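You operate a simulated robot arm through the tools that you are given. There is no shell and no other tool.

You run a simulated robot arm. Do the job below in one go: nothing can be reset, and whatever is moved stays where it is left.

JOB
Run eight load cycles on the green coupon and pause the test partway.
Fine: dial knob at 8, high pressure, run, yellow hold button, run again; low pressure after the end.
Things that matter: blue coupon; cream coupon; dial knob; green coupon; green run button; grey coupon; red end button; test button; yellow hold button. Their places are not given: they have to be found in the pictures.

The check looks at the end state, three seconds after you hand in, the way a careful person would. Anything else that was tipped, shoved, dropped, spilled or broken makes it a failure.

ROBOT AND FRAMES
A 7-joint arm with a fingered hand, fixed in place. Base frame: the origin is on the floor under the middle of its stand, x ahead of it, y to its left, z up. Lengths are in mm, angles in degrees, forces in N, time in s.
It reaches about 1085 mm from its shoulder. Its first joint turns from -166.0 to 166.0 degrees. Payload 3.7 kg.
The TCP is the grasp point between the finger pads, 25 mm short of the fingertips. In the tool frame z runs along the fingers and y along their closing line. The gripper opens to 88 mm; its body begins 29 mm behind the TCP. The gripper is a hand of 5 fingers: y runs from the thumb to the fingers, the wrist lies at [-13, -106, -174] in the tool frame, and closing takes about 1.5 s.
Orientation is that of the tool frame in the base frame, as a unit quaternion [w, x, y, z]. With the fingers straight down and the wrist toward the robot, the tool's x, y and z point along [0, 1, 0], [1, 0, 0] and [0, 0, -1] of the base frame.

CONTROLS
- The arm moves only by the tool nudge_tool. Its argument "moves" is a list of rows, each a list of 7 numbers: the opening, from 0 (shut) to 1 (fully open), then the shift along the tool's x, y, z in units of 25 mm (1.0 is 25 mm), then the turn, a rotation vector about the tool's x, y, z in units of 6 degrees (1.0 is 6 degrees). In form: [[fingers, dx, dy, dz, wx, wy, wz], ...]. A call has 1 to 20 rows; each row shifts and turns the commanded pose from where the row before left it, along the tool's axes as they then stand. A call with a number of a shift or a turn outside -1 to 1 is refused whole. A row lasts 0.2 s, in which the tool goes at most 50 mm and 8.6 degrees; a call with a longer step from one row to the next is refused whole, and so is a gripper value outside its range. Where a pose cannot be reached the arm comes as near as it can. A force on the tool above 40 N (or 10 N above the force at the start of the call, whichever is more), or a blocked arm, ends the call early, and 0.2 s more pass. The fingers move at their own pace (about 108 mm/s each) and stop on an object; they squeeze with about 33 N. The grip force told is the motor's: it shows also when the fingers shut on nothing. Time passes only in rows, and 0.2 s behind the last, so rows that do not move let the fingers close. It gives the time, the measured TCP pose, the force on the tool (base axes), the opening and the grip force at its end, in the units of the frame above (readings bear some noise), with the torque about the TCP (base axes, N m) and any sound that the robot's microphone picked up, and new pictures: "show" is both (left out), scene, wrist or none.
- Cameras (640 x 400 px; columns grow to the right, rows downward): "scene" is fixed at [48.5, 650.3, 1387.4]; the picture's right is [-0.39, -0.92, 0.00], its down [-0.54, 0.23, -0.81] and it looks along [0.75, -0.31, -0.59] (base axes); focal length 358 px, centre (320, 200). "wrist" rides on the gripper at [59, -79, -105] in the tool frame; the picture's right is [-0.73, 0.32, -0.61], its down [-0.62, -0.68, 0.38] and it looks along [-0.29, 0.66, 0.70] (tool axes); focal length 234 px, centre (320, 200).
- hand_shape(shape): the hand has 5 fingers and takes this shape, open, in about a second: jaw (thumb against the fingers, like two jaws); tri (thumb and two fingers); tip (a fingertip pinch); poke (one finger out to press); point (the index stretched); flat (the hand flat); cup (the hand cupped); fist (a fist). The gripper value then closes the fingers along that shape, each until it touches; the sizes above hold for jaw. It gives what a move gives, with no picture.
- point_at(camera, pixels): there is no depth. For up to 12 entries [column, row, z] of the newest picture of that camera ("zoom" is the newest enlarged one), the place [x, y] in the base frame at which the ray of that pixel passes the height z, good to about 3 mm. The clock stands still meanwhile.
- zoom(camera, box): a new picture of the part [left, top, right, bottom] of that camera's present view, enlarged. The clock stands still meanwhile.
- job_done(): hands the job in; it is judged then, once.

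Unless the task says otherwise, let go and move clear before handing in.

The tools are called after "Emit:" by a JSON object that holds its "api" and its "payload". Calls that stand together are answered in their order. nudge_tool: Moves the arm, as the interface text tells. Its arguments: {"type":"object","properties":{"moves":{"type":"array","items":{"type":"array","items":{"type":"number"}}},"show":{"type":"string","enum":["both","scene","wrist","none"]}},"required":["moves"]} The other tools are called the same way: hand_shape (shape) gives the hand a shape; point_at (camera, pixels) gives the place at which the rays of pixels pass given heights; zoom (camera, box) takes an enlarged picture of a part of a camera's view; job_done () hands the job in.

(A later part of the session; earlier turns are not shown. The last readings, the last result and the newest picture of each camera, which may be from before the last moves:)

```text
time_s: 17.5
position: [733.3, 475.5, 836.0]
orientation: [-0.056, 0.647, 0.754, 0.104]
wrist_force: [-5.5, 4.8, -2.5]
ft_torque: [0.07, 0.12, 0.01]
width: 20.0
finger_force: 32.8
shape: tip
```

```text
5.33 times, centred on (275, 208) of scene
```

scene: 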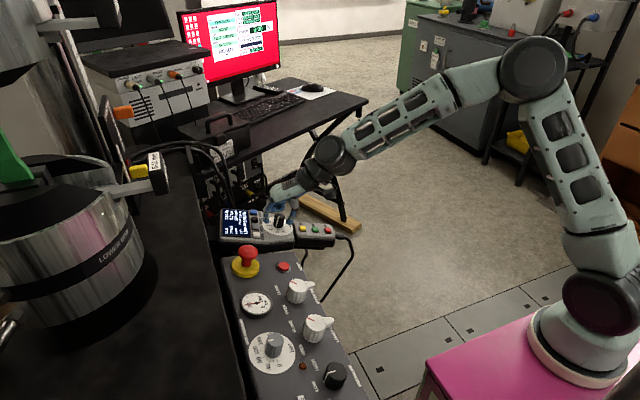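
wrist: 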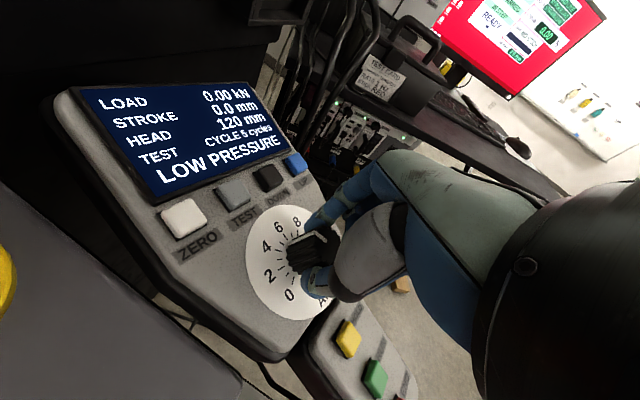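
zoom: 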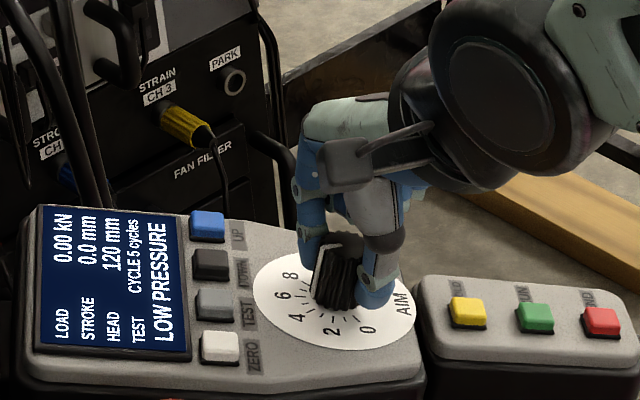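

Now "CYCLE 5 cycles". Continuing clockwise.

Emit:
{"api": "nudge_tool", "payload": {"moves": [[0, 0, 0, 0, 0, 0, 0.8], [0, 0, 0, 0, 0, 0, 0.8], [0, 0, 0, 0, 0, 0, 0.8], [0, 0, 0, 0, 0, 0, 0.8], [0, 0, 0, 0, 0, 0, 0.8], [0, 0, 0, 0, 0, 0, 0.8]], "show": "wrist"}}

Emit:
{"api": "zoom", "payload": {"camera": "scene", "box": [235, 170, 315, 245]}}

```text
time_s: 18.9
position: [734.4, 476.0, 835.3]
orientation: [-0.08, 0.814, 0.569, 0.085]
wrist_force: [2.1, 6.5, -2.3]
ft_torque: [0.2, -0.09, 0.01]
width: 19.5
finger_force: 33.1
shape: tip
```

wrist: 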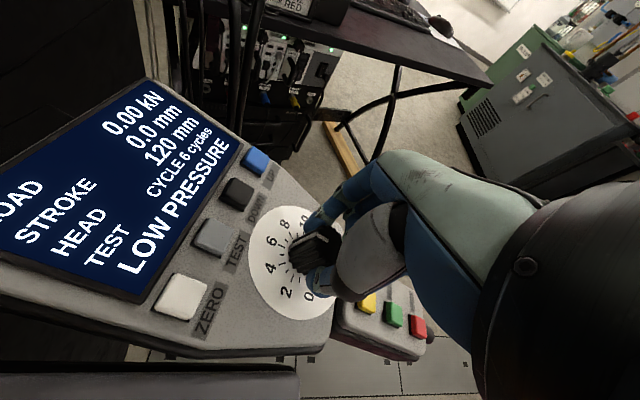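

```text
5.33 times, centred on (275, 208) of scene
```

zoom: 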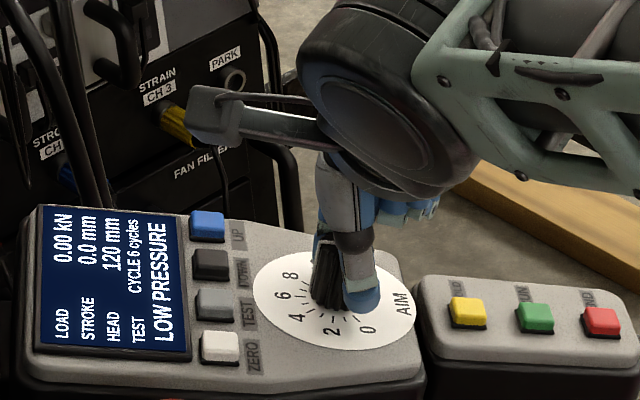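

"CYCLE 6 cycles" now, and forces are still low. Continuing in smaller stages.

Emit:
{"api": "nudge_tool", "payload": {"moves": [[0, 0, 0, 0, 0, 0, 0.8], [0, 0, 0, 0, 0, 0, 0.8], [0, 0, 0, 0, 0, 0, 0.8], [0, 0, 0, 0, 0, 0, 0.8], [0, 0, 0, 0, 0, 0, 0.8]], "show": "both"}}

Emit:
{"api": "zoom", "payload": {"camera": "scene", "box": [215, 170, 315, 255]}}

```text
time_s: 20.1
position: [732.5, 476.3, 837.5]
orientation: [-0.097, 0.914, 0.388, 0.067]
wrist_force: [7.1, 2.8, -10.0]
ft_torque: [0.08, -0.22, 0.01]
width: 19.5
finger_force: 33.2
shape: tip
```

scene: 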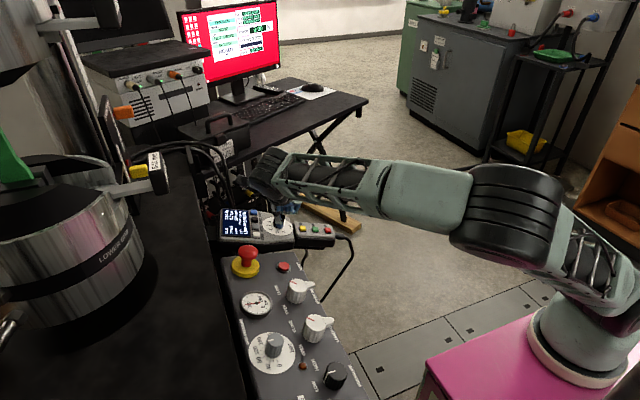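
wrist: 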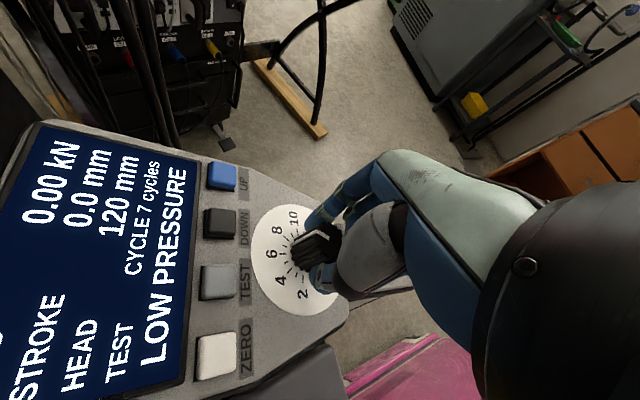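

```text
4.71 times, centred on (265, 212) of scene
```

zoom: 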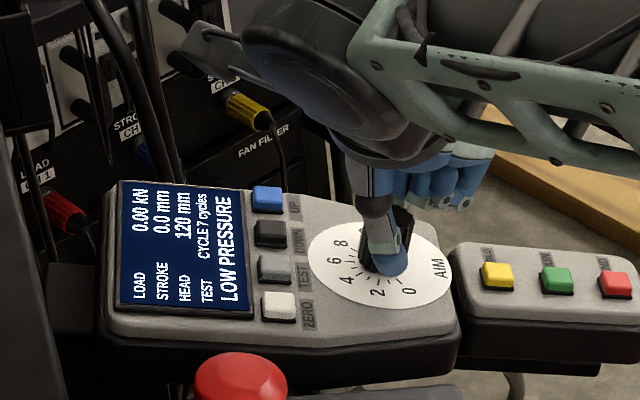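

"CYCLE 7 cycles". One more step to go, so I'll turn about 19° and check.

Emit:
{"api": "nudge_tool", "payload": {"moves": [[0, 0, 0, 0, 0, 0, 0.8], [0, 0, 0, 0, 0, 0, 0.8], [0, 0, 0, 0, 0, 0, 0.8], [0, 0, 0, 0, 0, 0, 0.7]], "show": "both"}}

Emit:
{"api": "zoom", "payload": {"camera": "scene", "box": [215, 170, 315, 255]}}

Emit:
{"api": "zoom", "payload": {"camera": "wrist", "box": [200, 140, 400, 340]}}

```text
time_s: 21.1
position: [734.0, 475.5, 835.9]
orientation: [-0.107, 0.965, 0.235, 0.05]
wrist_force: [6.6, 0.7, -8.7]
ft_torque: [-0.02, -0.25, 0.03]
width: 19.4
finger_force: 33.2
shape: tip
```

scene: 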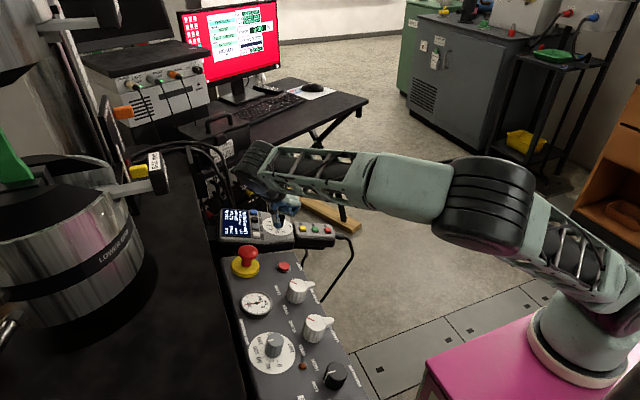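
wrist: 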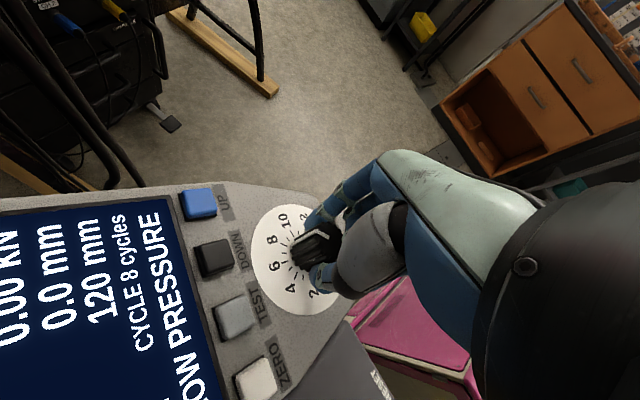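

```text
4.71 times, centred on (265, 212) of scene
```

zoom: 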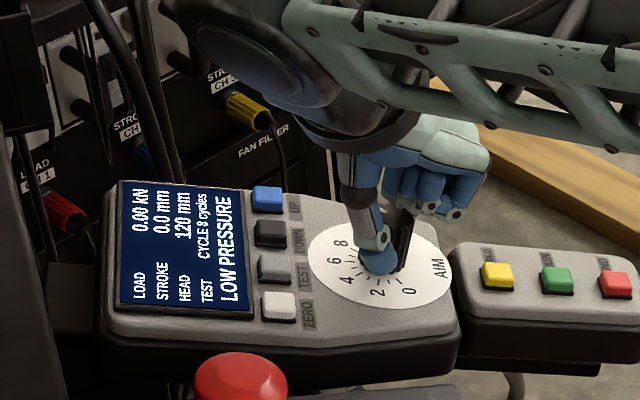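

```text
2.00 times, centred on (300, 240) of wrist
```

zoom: 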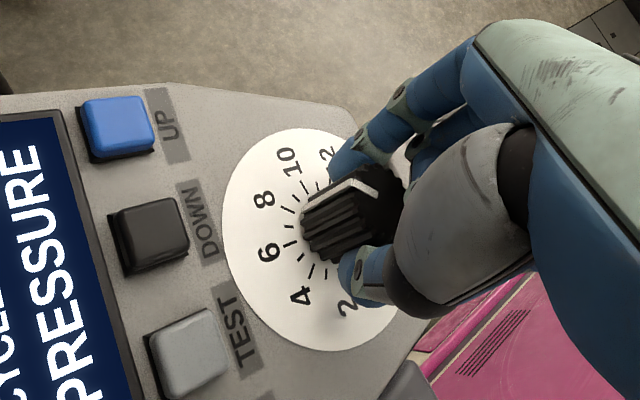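

The screen reads "CYCLE 8 cycles". I'll zoom in on the pointer to see how well it's centred on 8.

Emit:
{"api": "zoom", "payload": {"camera": "wrist", "box": [250, 190, 350, 290]}}

Emit:
{"api": "zoom", "payload": {"camera": "scene", "box": [255, 190, 315, 240]}}

```text
4.00 times, centred on (300, 240) of wrist
```

zoom: 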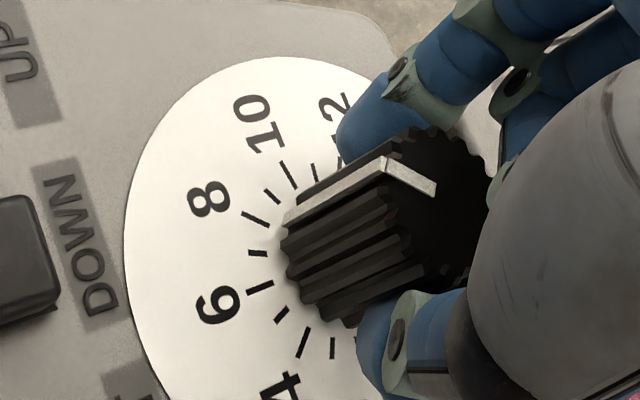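

```text
8.00 times, centred on (285, 215) of scene
```

zoom: 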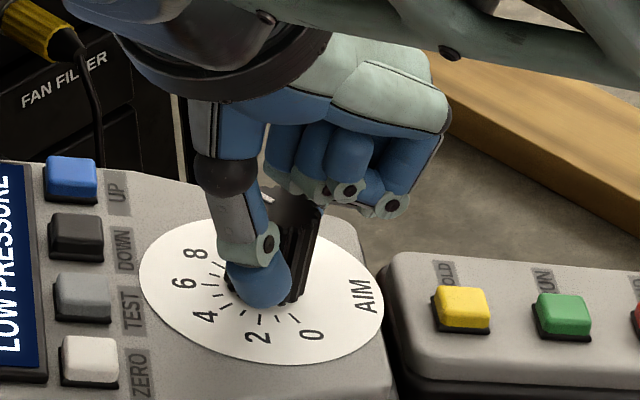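

The pointer stripe sits at about 8.1 by the tick marks, matching the screen's 8. I'll release and rise straight off the knob.

Emit:
{"api": "nudge_tool", "payload": {"moves": [[0.2, 0, 0, 0, 0, 0, 0], [0.4, 0, 0, 0, 0, 0, 0], [0.4, 0, 0, 0, 0, 0, 0], [0.42, 0, 0, 0, 0, 0, 0], [0.42, 0, 0, -0.3, 0, 0, 0], [0.42, 0, 0, -0.6, 0, 0, 0], [0.42, 0, 0, -0.8, 0, 0, 0], [0.42, 0, 0, -0.9, 0, 0, 0], [0.42, 0, 0, -0.9, 0, 0, 0]], "show": "both"}}

Emit:
{"api": "zoom", "payload": {"camera": "scene", "box": [215, 170, 335, 260]}}

Emit:
{"api": "zoom", "payload": {"camera": "wrist", "box": [200, 170, 360, 330]}}

```text
time_s: 23.1
position: [729.0, 454.9, 921.5]
orientation: [-0.107, 0.965, 0.235, 0.05]
wrist_force: [-0.5, -0.1, -0.6]
ft_torque: [-0.01, 0.01, 0.01]
width: 36.7
finger_force: 0.1
shape: tip
```

scene: 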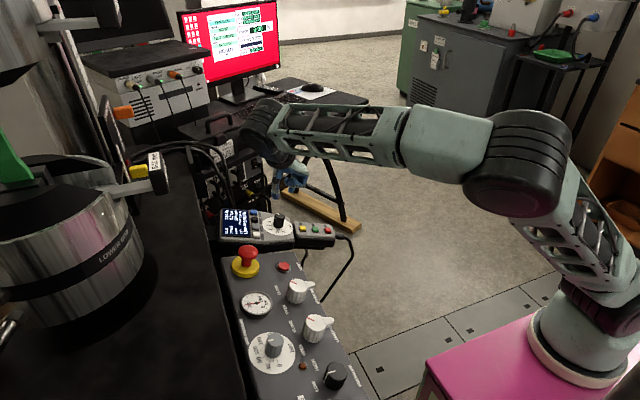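
wrist: 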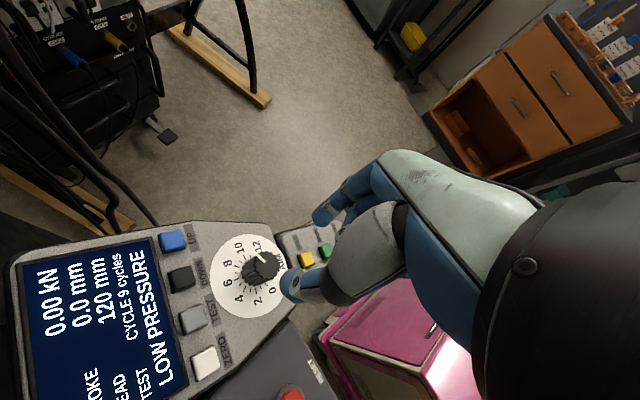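

```text
4.44 times, centred on (275, 215) of scene
```

zoom: 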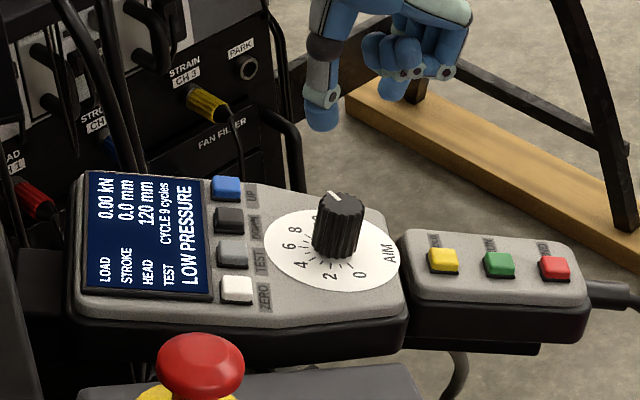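

```text
2.50 times, centred on (280, 250) of wrist
```

zoom: 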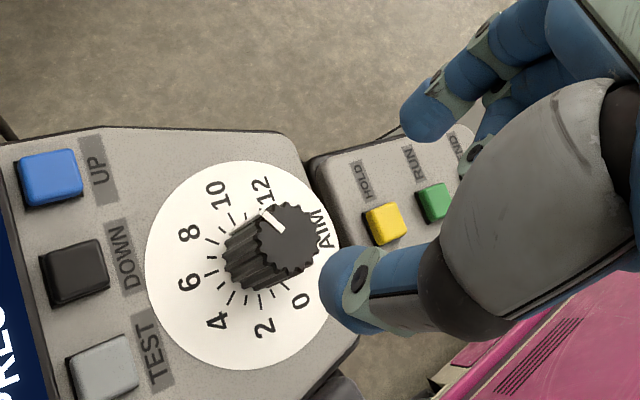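

On release the wound-up fingers sprang the knob on to 9 ("CYCLE 9 cycles"). I'll go back down the same path, regrip, turn back past the slack to 8, and unwind the hand before letting go this time.

Emit:
{"api": "nudge_tool", "payload": {"moves": [[0.42, 0, 0, 0.9, 0, 0, 0], [0.42, 0, 0, 0.9, 0, 0, 0], [0.42, 0, 0, 0.8, 0, 0, 0], [0.42, 0, 0, 0.6, 0, 0, 0], [0.42, 0, 0, 0.3, 0, 0, 0], [0.42, 0, 0, 0, 0, 0, 0], [0.2, 0, 0, 0, 0, 0, 0], [0.0, 0, 0, 0, 0, 0, 0], [0.0, 0, 0, 0, 0, 0, 0], [0.0, 0, 0, 0, 0, 0, 0]], "show": "wrist"}}

Emit:
{"api": "zoom", "payload": {"camera": "scene", "box": [215, 170, 335, 260]}}

Emit:
{"api": "zoom", "payload": {"camera": "wrist", "box": [250, 190, 350, 290]}}

```text
time_s: 25.3
position: [732.6, 473.5, 834.8]
orientation: [-0.106, 0.965, 0.236, 0.05]
wrist_force: [1.7, 5.5, -2.6]
ft_torque: [0.14, -0.02, 0.01]
width: 19.7
finger_force: 33.2
shape: tip
```

wrist: 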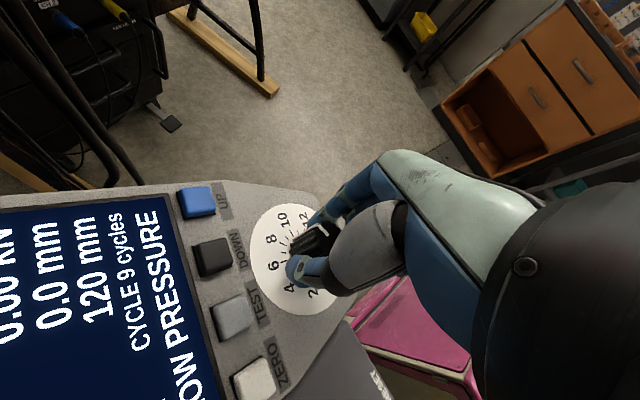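

```text
4.44 times, centred on (275, 215) of scene
```

zoom: 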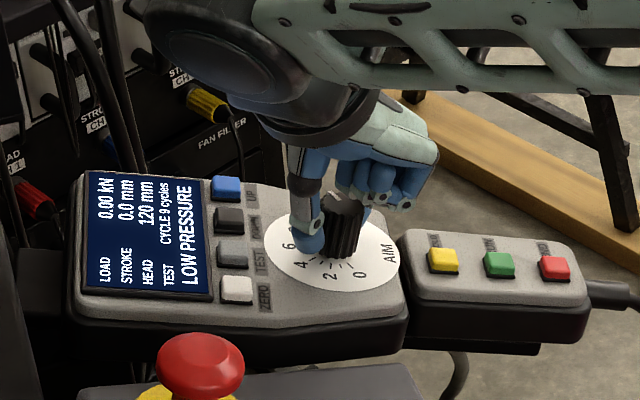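

```text
4.00 times, centred on (300, 240) of wrist
```

zoom: 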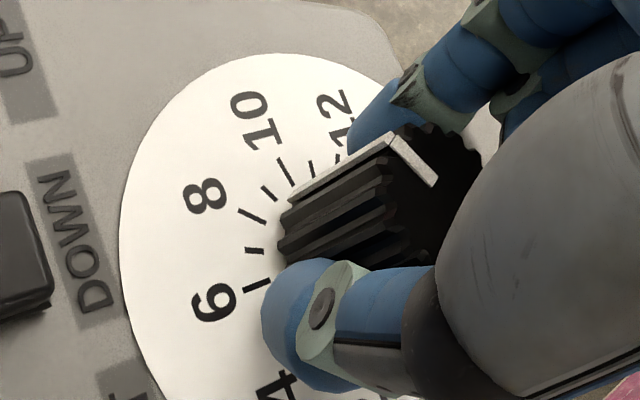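

Regripped with the pointer near 9. Now I'll turn counter-clockwise through the slack, checking for the change to 8.

Emit:
{"api": "nudge_tool", "payload": {"moves": [[0, 0, 0, 0, 0, 0, -0.8], [0, 0, 0, 0, 0, 0, -0.8], [0, 0, 0, 0, 0, 0, -0.8], [0, 0, 0, 0, 0, 0, -0.8], [0, 0, 0, 0, 0, 0, -0.8], [0, 0, 0, 0, 0, 0, -0.8]], "show": "wrist"}}

Emit:
{"api": "zoom", "payload": {"camera": "scene", "box": [215, 170, 335, 260]}}

Emit:
{"api": "zoom", "payload": {"camera": "wrist", "box": [250, 190, 350, 290]}}

```text
time_s: 26.7
position: [734.3, 475.5, 836.2]
orientation: [-0.091, 0.876, 0.468, 0.075]
wrist_force: [-6.0, 3.1, -6.4]
ft_torque: [0.06, 0.12, -0.04]
width: 19.9
finger_force: 33.7
shape: tip
```

wrist: 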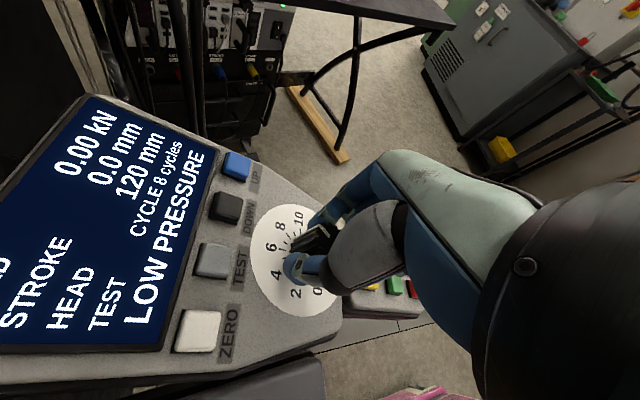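

```text
4.44 times, centred on (275, 215) of scene
```

zoom: 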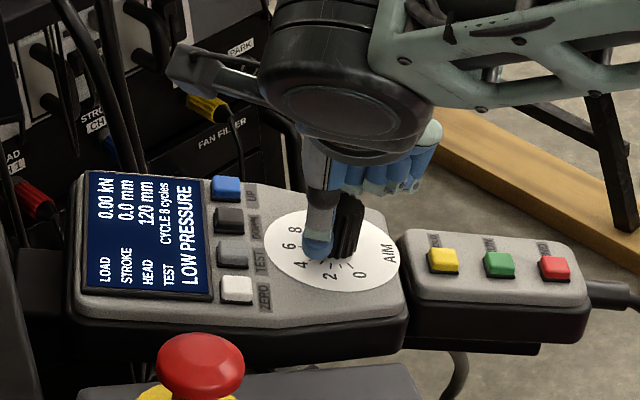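

```text
4.00 times, centred on (300, 240) of wrist
```

zoom: 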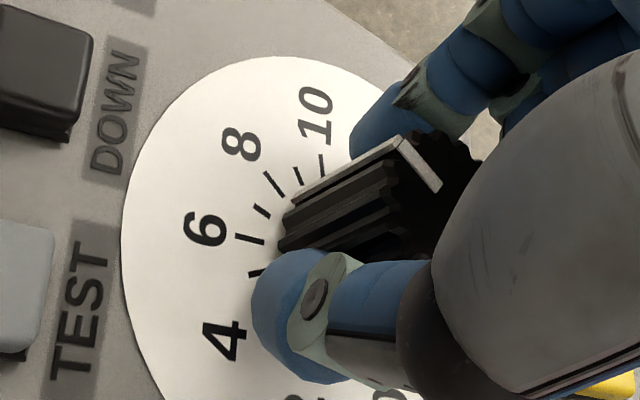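

The screen reads 8 and the pointer is close to 8. I'll unwind the hand about 10° clockwise, see whether the knob stays, then release.

Emit:
{"api": "nudge_tool", "payload": {"moves": [[0, 0, 0, 0, 0, 0, 0.5], [0, 0, 0, 0, 0, 0, 0.5], [0, 0, 0, 0, 0, 0, 0.5]], "show": "wrist"}}

Emit:
{"api": "zoom", "payload": {"camera": "wrist", "box": [250, 190, 350, 290]}}

```text
time_s: 27.5
position: [733.3, 475.3, 836.8]
orientation: [-0.097, 0.91, 0.397, 0.068]
wrist_force: [-1.8, 6.8, -10.9]
ft_torque: [0.12, 0.08, 0.08]
width: 19.9
finger_force: 32.9
shape: tip
```

wrist: 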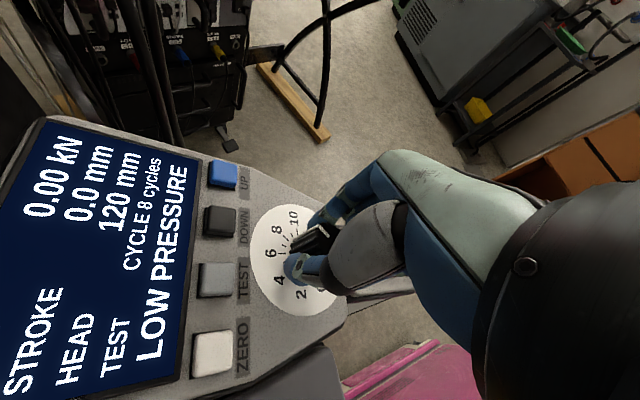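

```text
4.00 times, centred on (300, 240) of wrist
```

zoom: 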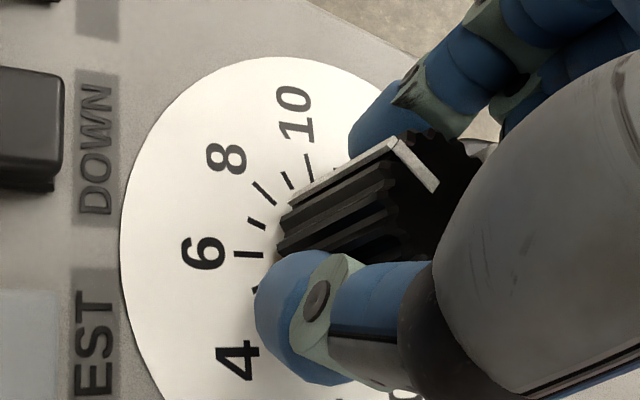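

The pointer is right at the 8 tick and the screen still reads 8. Releasing gently and rising to check.

Emit:
{"api": "nudge_tool", "payload": {"moves": [[0.15, 0, 0, 0, 0, 0, 0], [0.3, 0, 0, 0, 0, 0, 0], [0.42, 0, 0, 0, 0, 0, 0], [0.42, 0, 0, 0, 0, 0, 0], [0.42, 0, 0, -0.3, 0, 0, 0], [0.42, 0, 0, -0.6, 0, 0, 0], [0.42, 0, 0, -0.8, 0, 0, 0], [0.42, 0, 0, -0.9, 0, 0, 0], [0.42, 0, 0, -0.9, 0, 0, 0]], "show": "wrist"}}

Emit:
{"api": "zoom", "payload": {"camera": "scene", "box": [215, 170, 335, 260]}}

Emit:
{"api": "zoom", "payload": {"camera": "wrist", "box": [200, 190, 320, 310]}}

```text
time_s: 29.5
position: [729.4, 454.9, 922.0]
orientation: [-0.096, 0.91, 0.398, 0.067]
wrist_force: [0.4, 0.3, -0.1]
ft_torque: [0.0, 0.03, -0.01]
width: 36.8
finger_force: 0.0
shape: tip
```

wrist: 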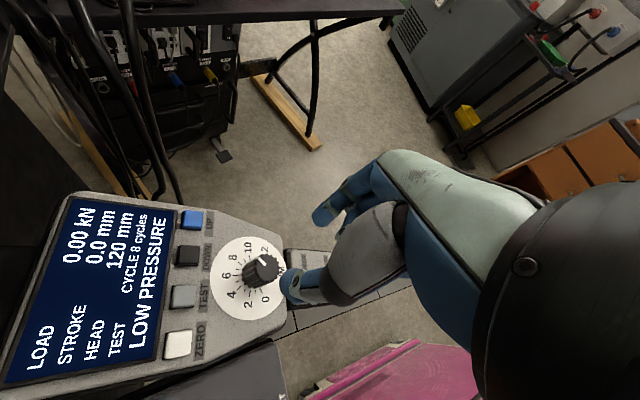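

```text
4.44 times, centred on (275, 215) of scene
```

zoom: 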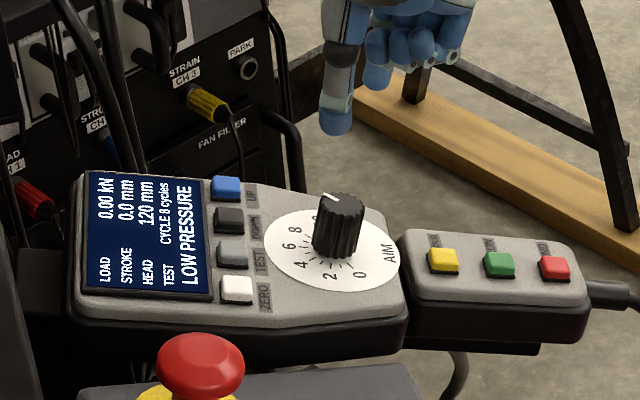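

```text
3.33 times, centred on (260, 250) of wrist
```

zoom: 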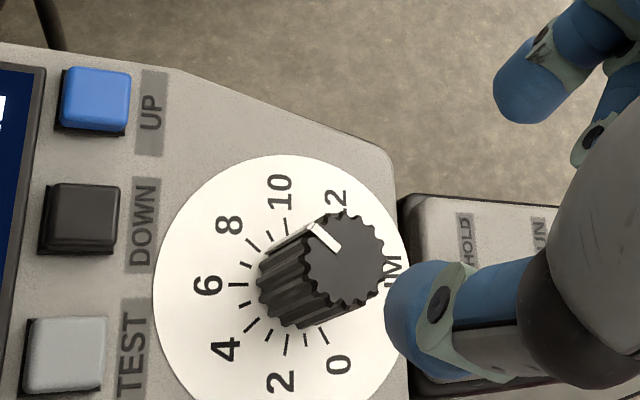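

The dial reads 8 with the hand clear, and the screen says "CYCLE 8 cycles". Next is the pressure knob, so I'll rise and swing the hand back around.

Emit:
{"api": "nudge_tool", "payload": {"moves": [[0.5, 0, 0, -1, 0, 0, -1], [0.5, 0, 0, -1, 0, 0, -1], [0.5, 0, 0, -1, 0, 0, -1], [0.5, 0, 0, -1, 0, 0, -1], [0.5, 0, 0, -1, 0, 0, -1], [0.5, 0, 0, 0, 0, 0, -1], [0.5, 0, 0, 0, 0, 0, -1], [0.5, 0, 0, 0, 0, 0, -1], [0.5, 0, 0, 0, 0, 0, -1], [0.5, 0, 0, 0, 0, 0, -1], [0.5, 0, 0, 0, 0, 0, -1], [0.5, 0, 0, 0, 0, 0, -1], [0.5, 0, 0, 0, 0, 0, -1], [0.5, 0, 0, 0, 0, 0, -1], [0.5, 0, 0, 0, 0, 0, -1], [0.5, 0, 0, 0, 0, 0, -1], [0.5, 0, 0, 0, 0, 0, -1], [0.5, 0, 0, 0, 0, 0, -1], [0.5, 0, 0, 0, 0, 0, -1], [0.5, 0, 0, 0, 0, 0, -1]], "show": "both"}}

```text
time_s: 33.7
position: [724.2, 426.6, 1043.0]
orientation: [0.01, 0.109, 0.987, 0.117]
wrist_force: [-0.3, 0.3, 0.6]
ft_torque: [0.01, 0.02, -0.02]
width: 43.5
finger_force: 0.2
shape: tip
```

scene: 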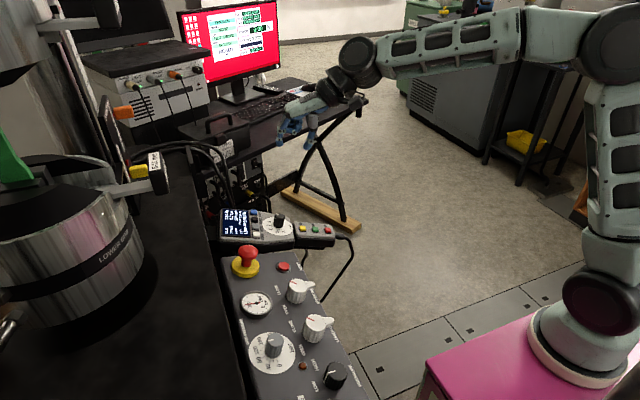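
wrist: 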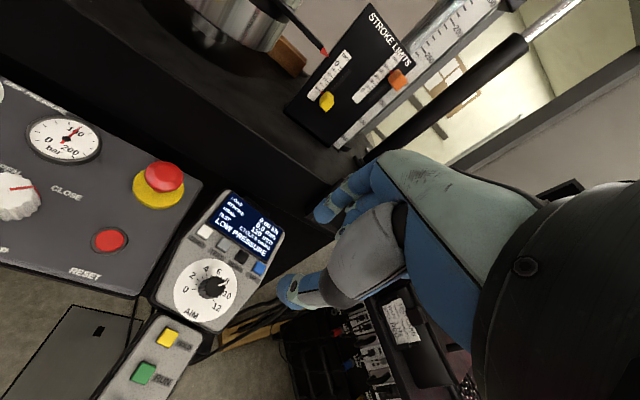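

The dial still points to 8. Now I'll move over the console toward the pressure knob, staying high.

Emit:
{"api": "nudge_tool", "payload": {"moves": [[0.5, 0.95, -0.225, 0, 0, 0, 0], [0.5, 0.95, -0.225, 0, 0, 0, 0], [0.5, 0.95, -0.225, 0, 0, 0, 0], [0.5, 0.95, -0.225, 0, 0, 0, 0], [0.5, 0.95, -0.225, 0, 0, 0, 0], [0.5, 0.95, -0.225, 0, 0, 0, 0], [0.5, 0.95, -0.225, 0, 0, 0, 0], [0.5, 0.95, -0.225, 0, 0, 0, 0], [0.5, 0.95, -0.225, 0, 0, 0, 0], [0.5, 0.95, -0.225, 0, 0, 0, 0], [0.5, 0.95, -0.225, 0, 0, 0, 0], [0.5, 0.95, -0.225, 0, 0, 0, 0], [0.5, 0.95, -0.225, 0, 0, 0, 0], [0.5, 0.95, -0.225, 0, 0, 0, 0]], "show": "both"}}

```text
time_s: 36.7
position: [381.2, 426.1, 1026.4]
orientation: [0.011, 0.112, 0.987, 0.117]
wrist_force: [-0.2, 0.4, 0.0]
ft_torque: [-0.02, 0.0, -0.02]
width: 43.5
finger_force: 0.0
shape: tip
```

scene: 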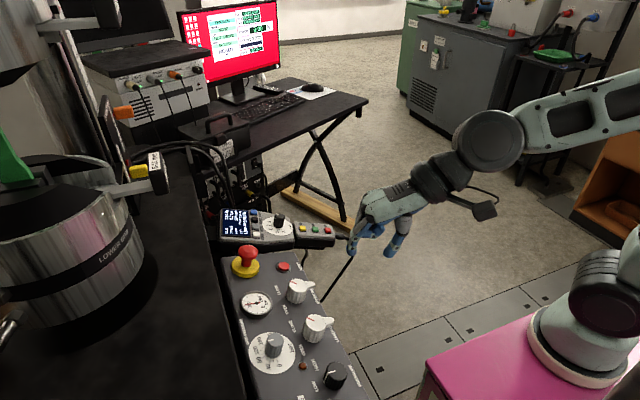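
wrist: 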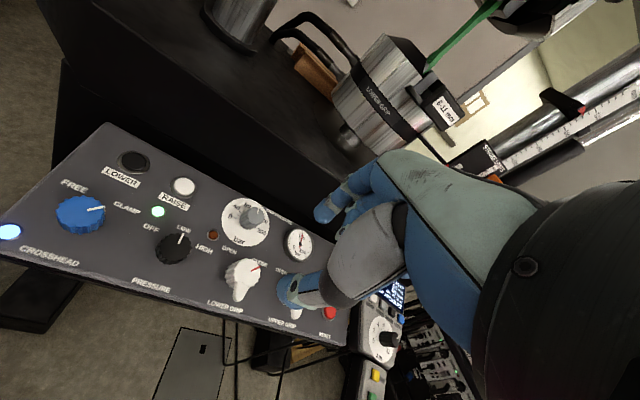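

The pressure knob is visible at wrist (174,246). I'll zoom in on both cameras to triangulate it and the console tilt.

Emit:
{"api": "zoom", "payload": {"camera": "wrist", "box": [100, 160, 260, 320]}}

Emit:
{"api": "zoom", "payload": {"camera": "scene", "box": [270, 300, 370, 400]}}

Emit:
{"api": "zoom", "payload": {"camera": "wrist", "box": [280, 0, 560, 180]}}

```text
2.50 times, centred on (180, 240) of wrist
```

zoom: 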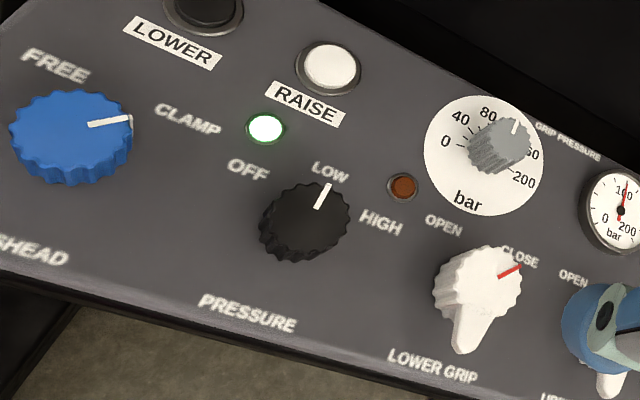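

```text
4.00 times, centred on (320, 350) of scene
```

zoom: 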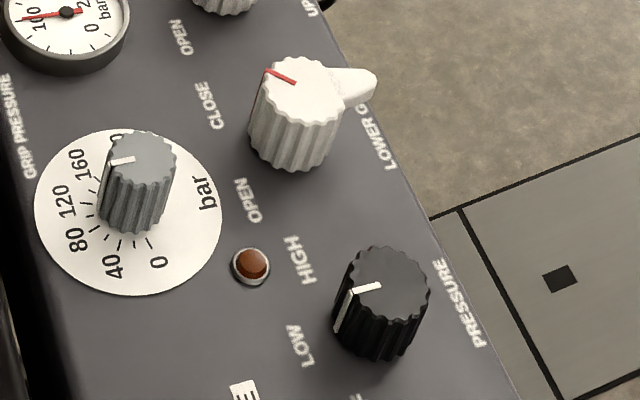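

```text
2.22 times, centred on (420, 90) of wrist
```

zoom: 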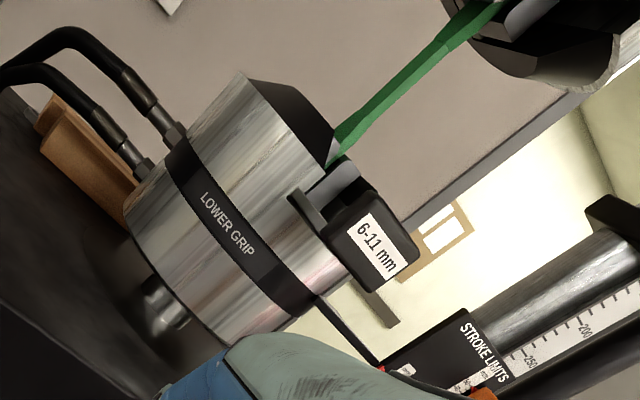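

Emit:
{"api": "point_at", "payload": {"camera": "wrist", "pixels": [[175.2, 246, 780], [175.2, 246, 830], [213.2, 234.8, 780], [213.2, 234.8, 830], [184, 186, 780], [184, 186, 830], [158, 211, 780], [158, 211, 830]]}}

Emit:
{"api": "point_at", "payload": {"camera": "scene", "pixels": [[335.75, 371.5, 780], [335.75, 371.5, 830], [302.5, 366.75, 780], [302.5, 366.75, 830], [290.75, 409.5, 780], [290.75, 409.5, 830], [319.75, 410, 780], [319.75, 410, 830]]}}

```text
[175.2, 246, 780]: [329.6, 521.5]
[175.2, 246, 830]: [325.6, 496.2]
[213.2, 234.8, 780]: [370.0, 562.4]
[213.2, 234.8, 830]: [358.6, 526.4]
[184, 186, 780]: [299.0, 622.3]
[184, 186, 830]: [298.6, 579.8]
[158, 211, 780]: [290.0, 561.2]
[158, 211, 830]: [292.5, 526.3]
```

```text
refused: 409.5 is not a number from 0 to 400
```

Emit:
{"api": "point_at", "payload": {"camera": "scene", "pixels": [[335.75, 371.5, 780], [335.75, 371.5, 830], [302.5, 366.75, 780], [302.5, 366.75, 830]]}}

Emit:
{"api": "zoom", "payload": {"camera": "scene", "box": [230, 240, 370, 340]}}

```text
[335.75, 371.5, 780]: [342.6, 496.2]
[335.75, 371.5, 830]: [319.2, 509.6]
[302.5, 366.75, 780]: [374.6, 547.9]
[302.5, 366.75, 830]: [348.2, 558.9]
```

```text
4.00 times, centred on (300, 290) of scene
```

zoom: 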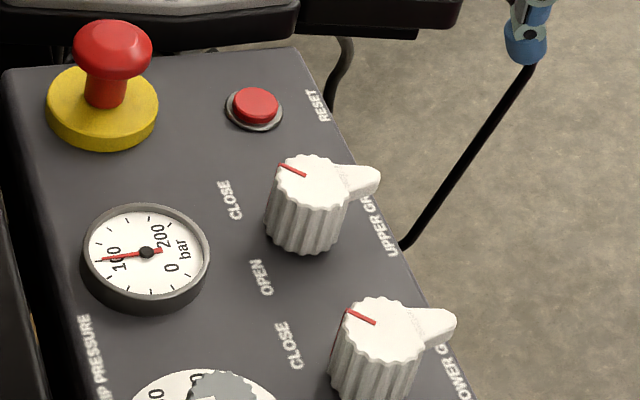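

Emit:
{"api": "point_at", "payload": {"camera": "wrist", "pixels": [[300, 244, 780], [300, 244, 830], [245.2, 222, 780], [245.2, 222, 830]]}}

Emit:
{"api": "point_at", "payload": {"camera": "scene", "pixels": [[256.5, 303, 780], [256.5, 303, 830], [272, 353, 780], [272, 353, 830], [284, 266.25, 780], [284, 266.25, 830]]}}

```text
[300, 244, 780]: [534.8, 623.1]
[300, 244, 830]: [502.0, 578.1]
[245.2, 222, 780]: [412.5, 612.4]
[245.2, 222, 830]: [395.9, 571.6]
```

```text
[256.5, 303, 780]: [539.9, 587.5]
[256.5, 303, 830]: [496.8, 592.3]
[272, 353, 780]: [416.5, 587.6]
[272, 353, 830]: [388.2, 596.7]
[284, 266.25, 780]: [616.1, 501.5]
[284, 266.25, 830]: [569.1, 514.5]
```

The pressure knob top is near (327, 505, 813), about 35 mm across, on a surface tilted about 12° toward −y. I'll reorient slightly and hover 60 mm above it with a wider opening.

Emit:
{"api": "nudge_tool", "payload": {"moves": [[0.6, 0, 0, 0, 0.1, 0.13, 0.67], [0.65, 0, 0, 0, 0.1, 0.13, 0.67], [0.7, 0, 0, 0, 0.1, 0.13, 0.67], [0.7, 0.36, 0.042, 0.943, 0, 0, 0], [0.7, 0.36, 0.042, 0.943, 0, 0, 0], [0.7, 0.36, 0.042, 0.943, 0, 0, 0], [0.7, 0.36, 0.042, 0.943, 0, 0, 0], [0.7, 0.36, 0.042, 0.943, 0, 0, 0], [0.7, 0.36, 0.042, 0.943, 0, 0, 0], [0.7, 0.36, 0.042, 0.943, 0, 0, 0]], "show": "both"}}

Emit:
{"api": "zoom", "payload": {"camera": "scene", "box": [260, 280, 400, 400]}}

Emit:
{"api": "zoom", "payload": {"camera": "wrist", "box": [200, 160, 360, 320]}}

```text
time_s: 38.9
position: [328.3, 492.3, 872.2]
orientation: [-0.023, 0.212, 0.972, 0.103]
wrist_force: [0.7, 0.4, 0.0]
ft_torque: [-0.02, 0.0, -0.01]
width: 61.3
finger_force: 0.0
shape: tip
```

scene: 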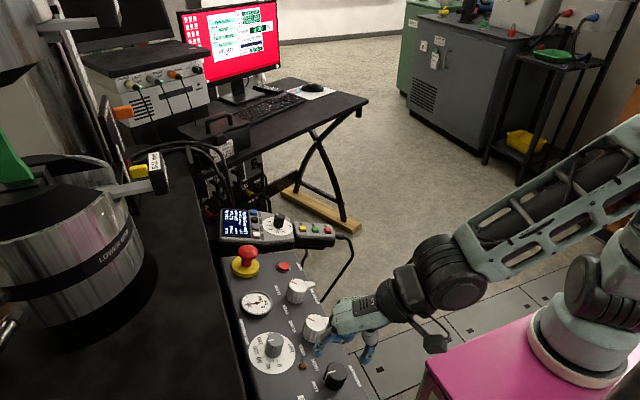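
wrist: 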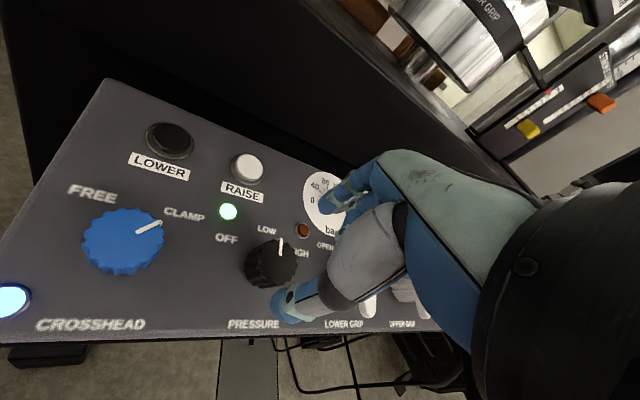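

```text
3.33 times, centred on (330, 340) of scene
```

zoom: 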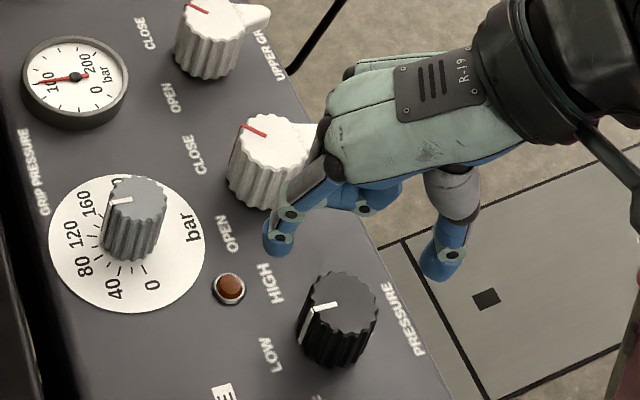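

```text
2.50 times, centred on (280, 240) of wrist
```

zoom: 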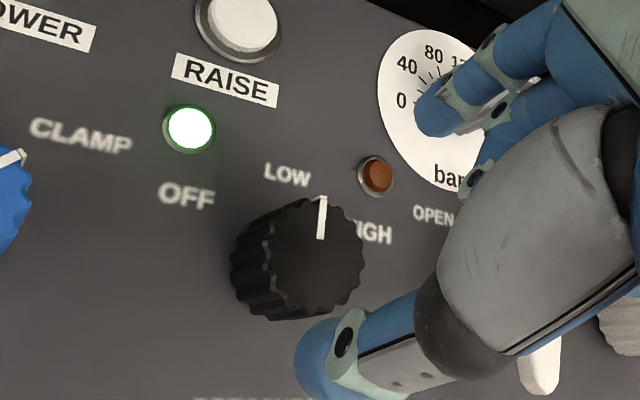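

Emit:
{"api": "point_at", "payload": {"camera": "wrist", "pixels": [[278, 262, 805], [278, 262, 815], [256, 172, 800], [228, 211, 795], [303, 230, 795]]}}

Emit:
{"api": "point_at", "payload": {"camera": "scene", "pixels": [[336.6, 371.5, 805], [336.6, 371.5, 815], [310, 324, 813]]}}

Emit:
{"api": "zoom", "payload": {"camera": "wrist", "box": [230, 210, 330, 310]}}

```text
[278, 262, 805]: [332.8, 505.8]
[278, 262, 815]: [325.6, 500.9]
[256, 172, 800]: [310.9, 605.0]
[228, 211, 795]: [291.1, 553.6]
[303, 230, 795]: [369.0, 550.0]
```

```text
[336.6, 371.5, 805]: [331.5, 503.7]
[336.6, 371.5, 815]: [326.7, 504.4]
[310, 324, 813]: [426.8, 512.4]
```

```text
4.00 times, centred on (280, 260) of wrist
```

zoom: 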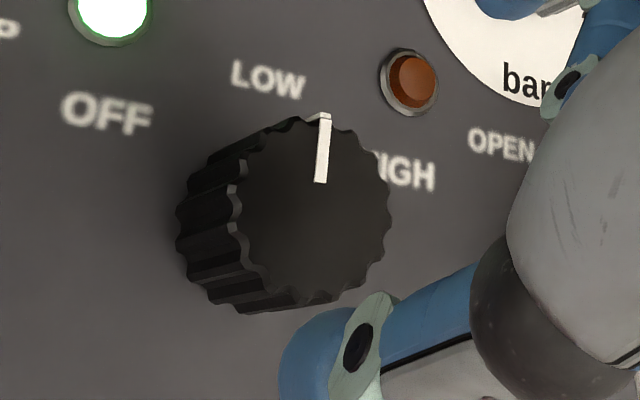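

Refined knob top is (329, 504, 810), 31 mm across. I'll descend to put the tips around it, then check.

Emit:
{"api": "nudge_tool", "payload": {"moves": [[0.65, -0.06, -0.04, 0.5, 0, 0, 0], [0.62, 0, 0, 0.5, 0, 0, 0], [0.6, 0, 0, 0.5, 0, 0, 0], [0.6, 0, 0, 0.4, 0, 0, 0], [0.6, 0, 0, 0.35, 0, 0, 0]], "show": "both"}}

Emit:
{"api": "zoom", "payload": {"camera": "scene", "box": [280, 310, 400, 400]}}

Emit:
{"api": "zoom", "payload": {"camera": "wrist", "box": [220, 170, 360, 310]}}

```text
time_s: 40.1
position: [327.2, 502.6, 817.6]
orientation: [-0.024, 0.212, 0.971, 0.104]
wrist_force: [-0.2, -0.3, -0.4]
ft_torque: [0.01, -0.02, -0.01]
width: 53.3
finger_force: 0.1
shape: tip
```

scene: 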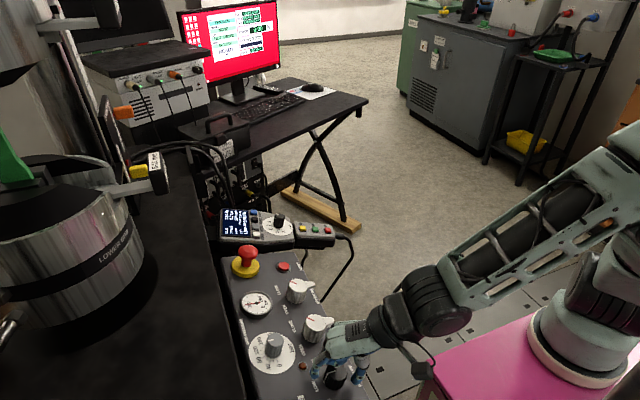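
wrist: 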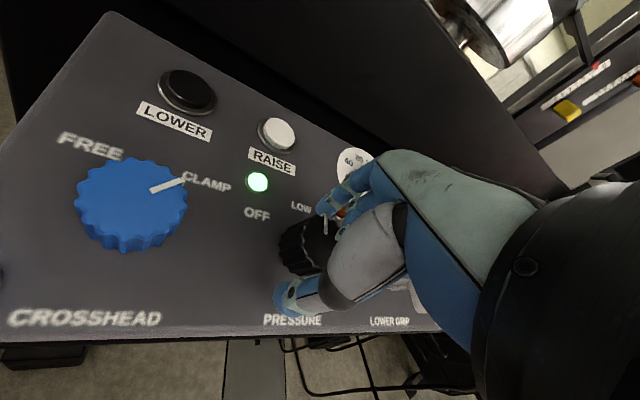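

```text
4.44 times, centred on (340, 355) of scene
```

zoom: 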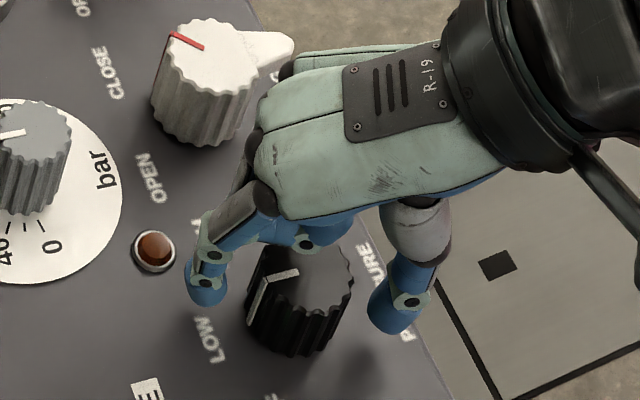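

```text
2.86 times, centred on (290, 240) of wrist
```

zoom: 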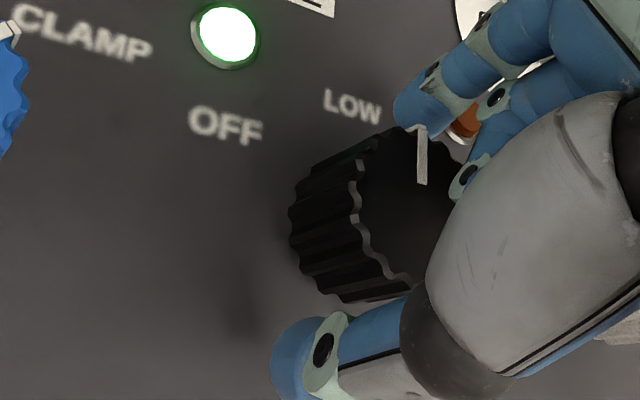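

The tips straddle the pressure knob with no contact. Closing.

Emit:
{"api": "nudge_tool", "payload": {"moves": [[0.4, 0, 0, 0, 0, 0, 0], [0.2, 0, 0, 0, 0, 0, 0], [0.0, 0, 0, 0, 0, 0, 0], [0.0, 0, 0, 0, 0, 0, 0], [0.0, 0, 0, 0, 0, 0, 0]], "show": "wrist"}}

Emit:
{"api": "zoom", "payload": {"camera": "scene", "box": [280, 310, 400, 400]}}

Emit:
{"api": "zoom", "payload": {"camera": "wrist", "box": [220, 170, 360, 310]}}

```text
time_s: 41.3
position: [325.6, 503.7, 818.7]
orientation: [-0.024, 0.212, 0.972, 0.103]
wrist_force: [-4.1, -0.8, -2.8]
ft_torque: [-0.02, 0.06, 0.03]
width: 30.8
finger_force: 33.7
shape: tip
```

wrist: 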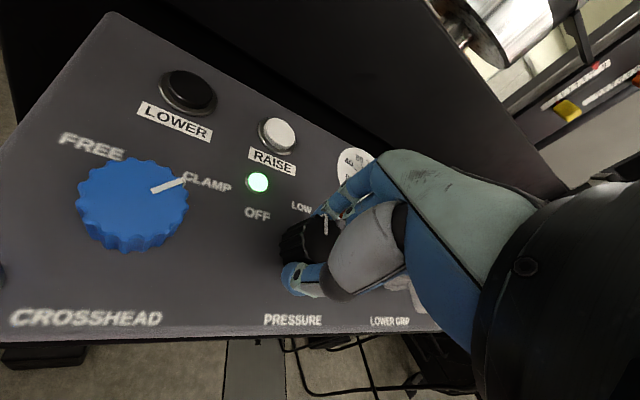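

```text
4.44 times, centred on (340, 355) of scene
```

zoom: 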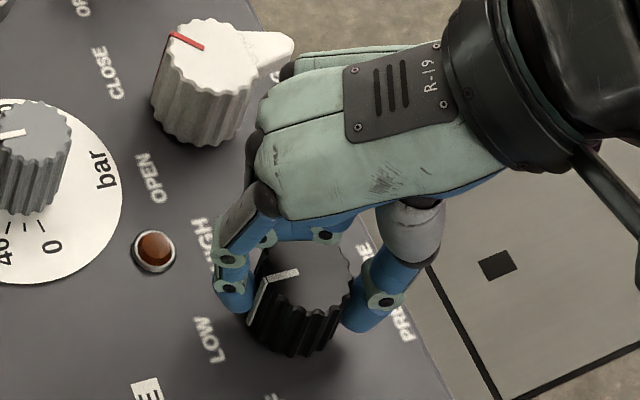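

```text
2.86 times, centred on (290, 240) of wrist
```

zoom: 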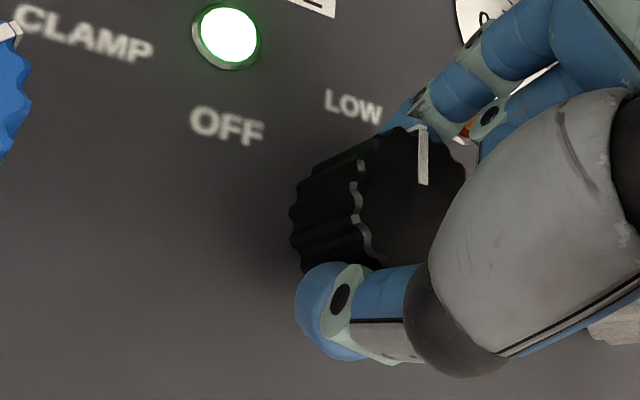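

Gripped at 30.8 mm with a small −x reaction. I'll recentre slightly and turn clockwise toward HIGH in stages, watching the pendant screen in the scene view.

Emit:
{"api": "nudge_tool", "payload": {"moves": [[0, -0.1, 0, 0, 0, 0, 0.3], [0, 0, 0, 0, 0, 0, 0.8], [0, 0, 0, 0, 0, 0, 0.8], [0, 0, 0, 0, 0, 0, 0.8], [0, 0, 0, 0, 0, 0, 0.8], [0, 0, 0, 0, 0, 0, 0.8]], "show": "wrist"}}

Emit:
{"api": "zoom", "payload": {"camera": "scene", "box": [280, 310, 400, 400]}}

Emit:
{"api": "zoom", "payload": {"camera": "scene", "box": [210, 195, 290, 255]}}

```text
time_s: 42.5
position: [353.0, 492.6, 823.0]
orientation: [-0.05, 0.392, 0.913, 0.099]
wrist_force: [8.2, -1.4, -3.9]
ft_torque: [-0.07, -0.14, -0.01]
width: 16.6
finger_force: 33.3
shape: tip
stopped in row 5: the force on the tool passed its limit at 42 N (the readings are from after the stop); the commanded pose is now the measured one
```

wrist: 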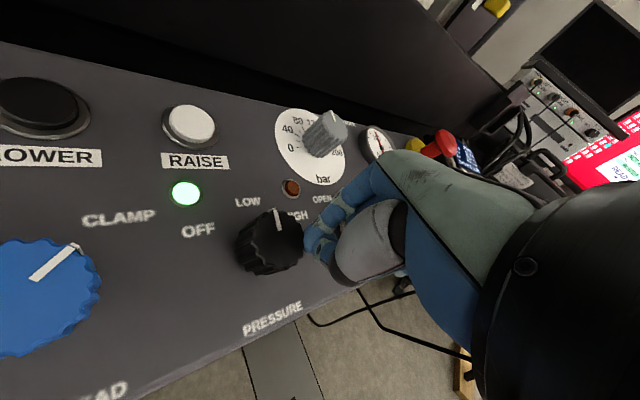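

```text
4.44 times, centred on (340, 355) of scene
```

zoom: 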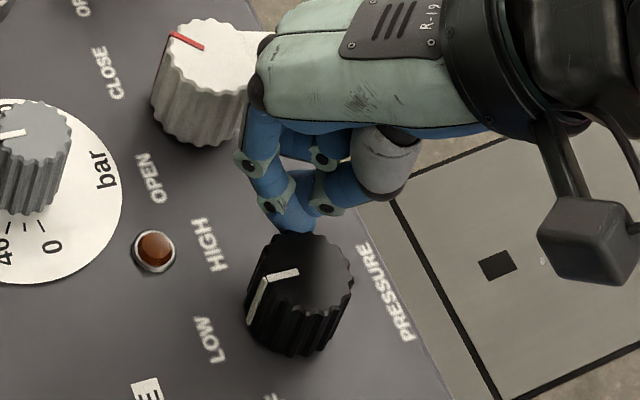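

```text
6.67 times, centred on (250, 225) of scene
```

zoom: 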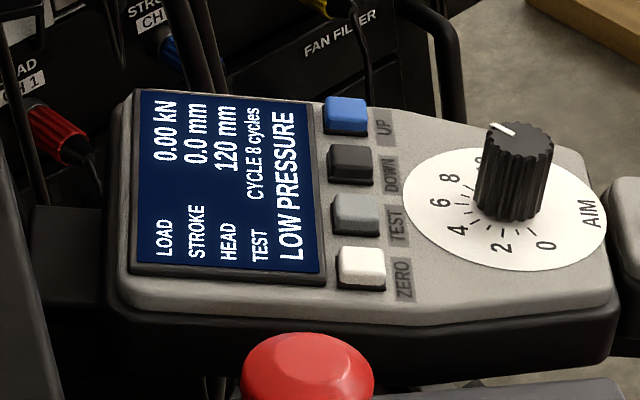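

The pinch slipped off the knob toward +x. The pointer is still at LOW and nothing else moved. I'll lift straight up and try the three-finger shape, which should centre better.

Emit:
{"api": "nudge_tool", "payload": {"moves": [[0, 0, 0, -0.4, 0, 0, 0], [0, 0, 0, -0.8, 0, 0, 0], [0, 0, 0, -1, 0, 0, 0], [0, 0, 0, -1, 0, 0, 0], [0.3, 0, 0, -1, 0, 0, 0]], "show": "none"}}

Emit:
{"api": "hand_shape", "payload": {"shape": "tri"}}

Emit:
{"api": "zoom", "payload": {"camera": "scene", "box": [270, 270, 430, 400]}}

Emit:
{"api": "zoom", "payload": {"camera": "wrist", "box": [160, 120, 420, 380]}}

```text
time_s: 43.7
position: [350.4, 468.3, 926.2]
orientation: [-0.051, 0.39, 0.914, 0.099]
wrist_force: [-0.8, -0.9, 0.2]
ft_torque: [0.0, 0.0, -0.02]
width: 26.0
finger_force: 0.0
shape: tip
```

```text
time_s: 44.6
position: [350.8, 469.2, 926.5]
orientation: [-0.05, 0.39, 0.914, 0.101]
wrist_force: [-0.6, 0.0, 0.7]
ft_torque: [-0.01, 0.01, 0.02]
width: 87.5
finger_force: 0.1
shape: tri
```

```text
3.08 times, centred on (350, 335) of scene
```

zoom: 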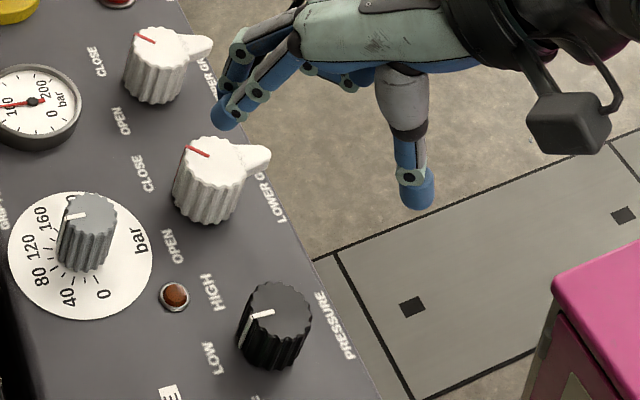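

```text
1.54 times, centred on (290, 250) of wrist
```

zoom: 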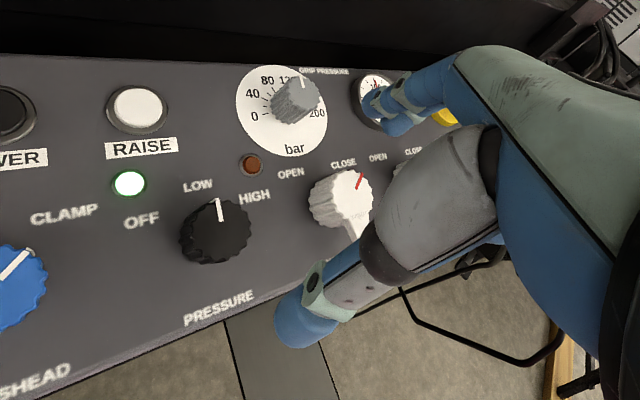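

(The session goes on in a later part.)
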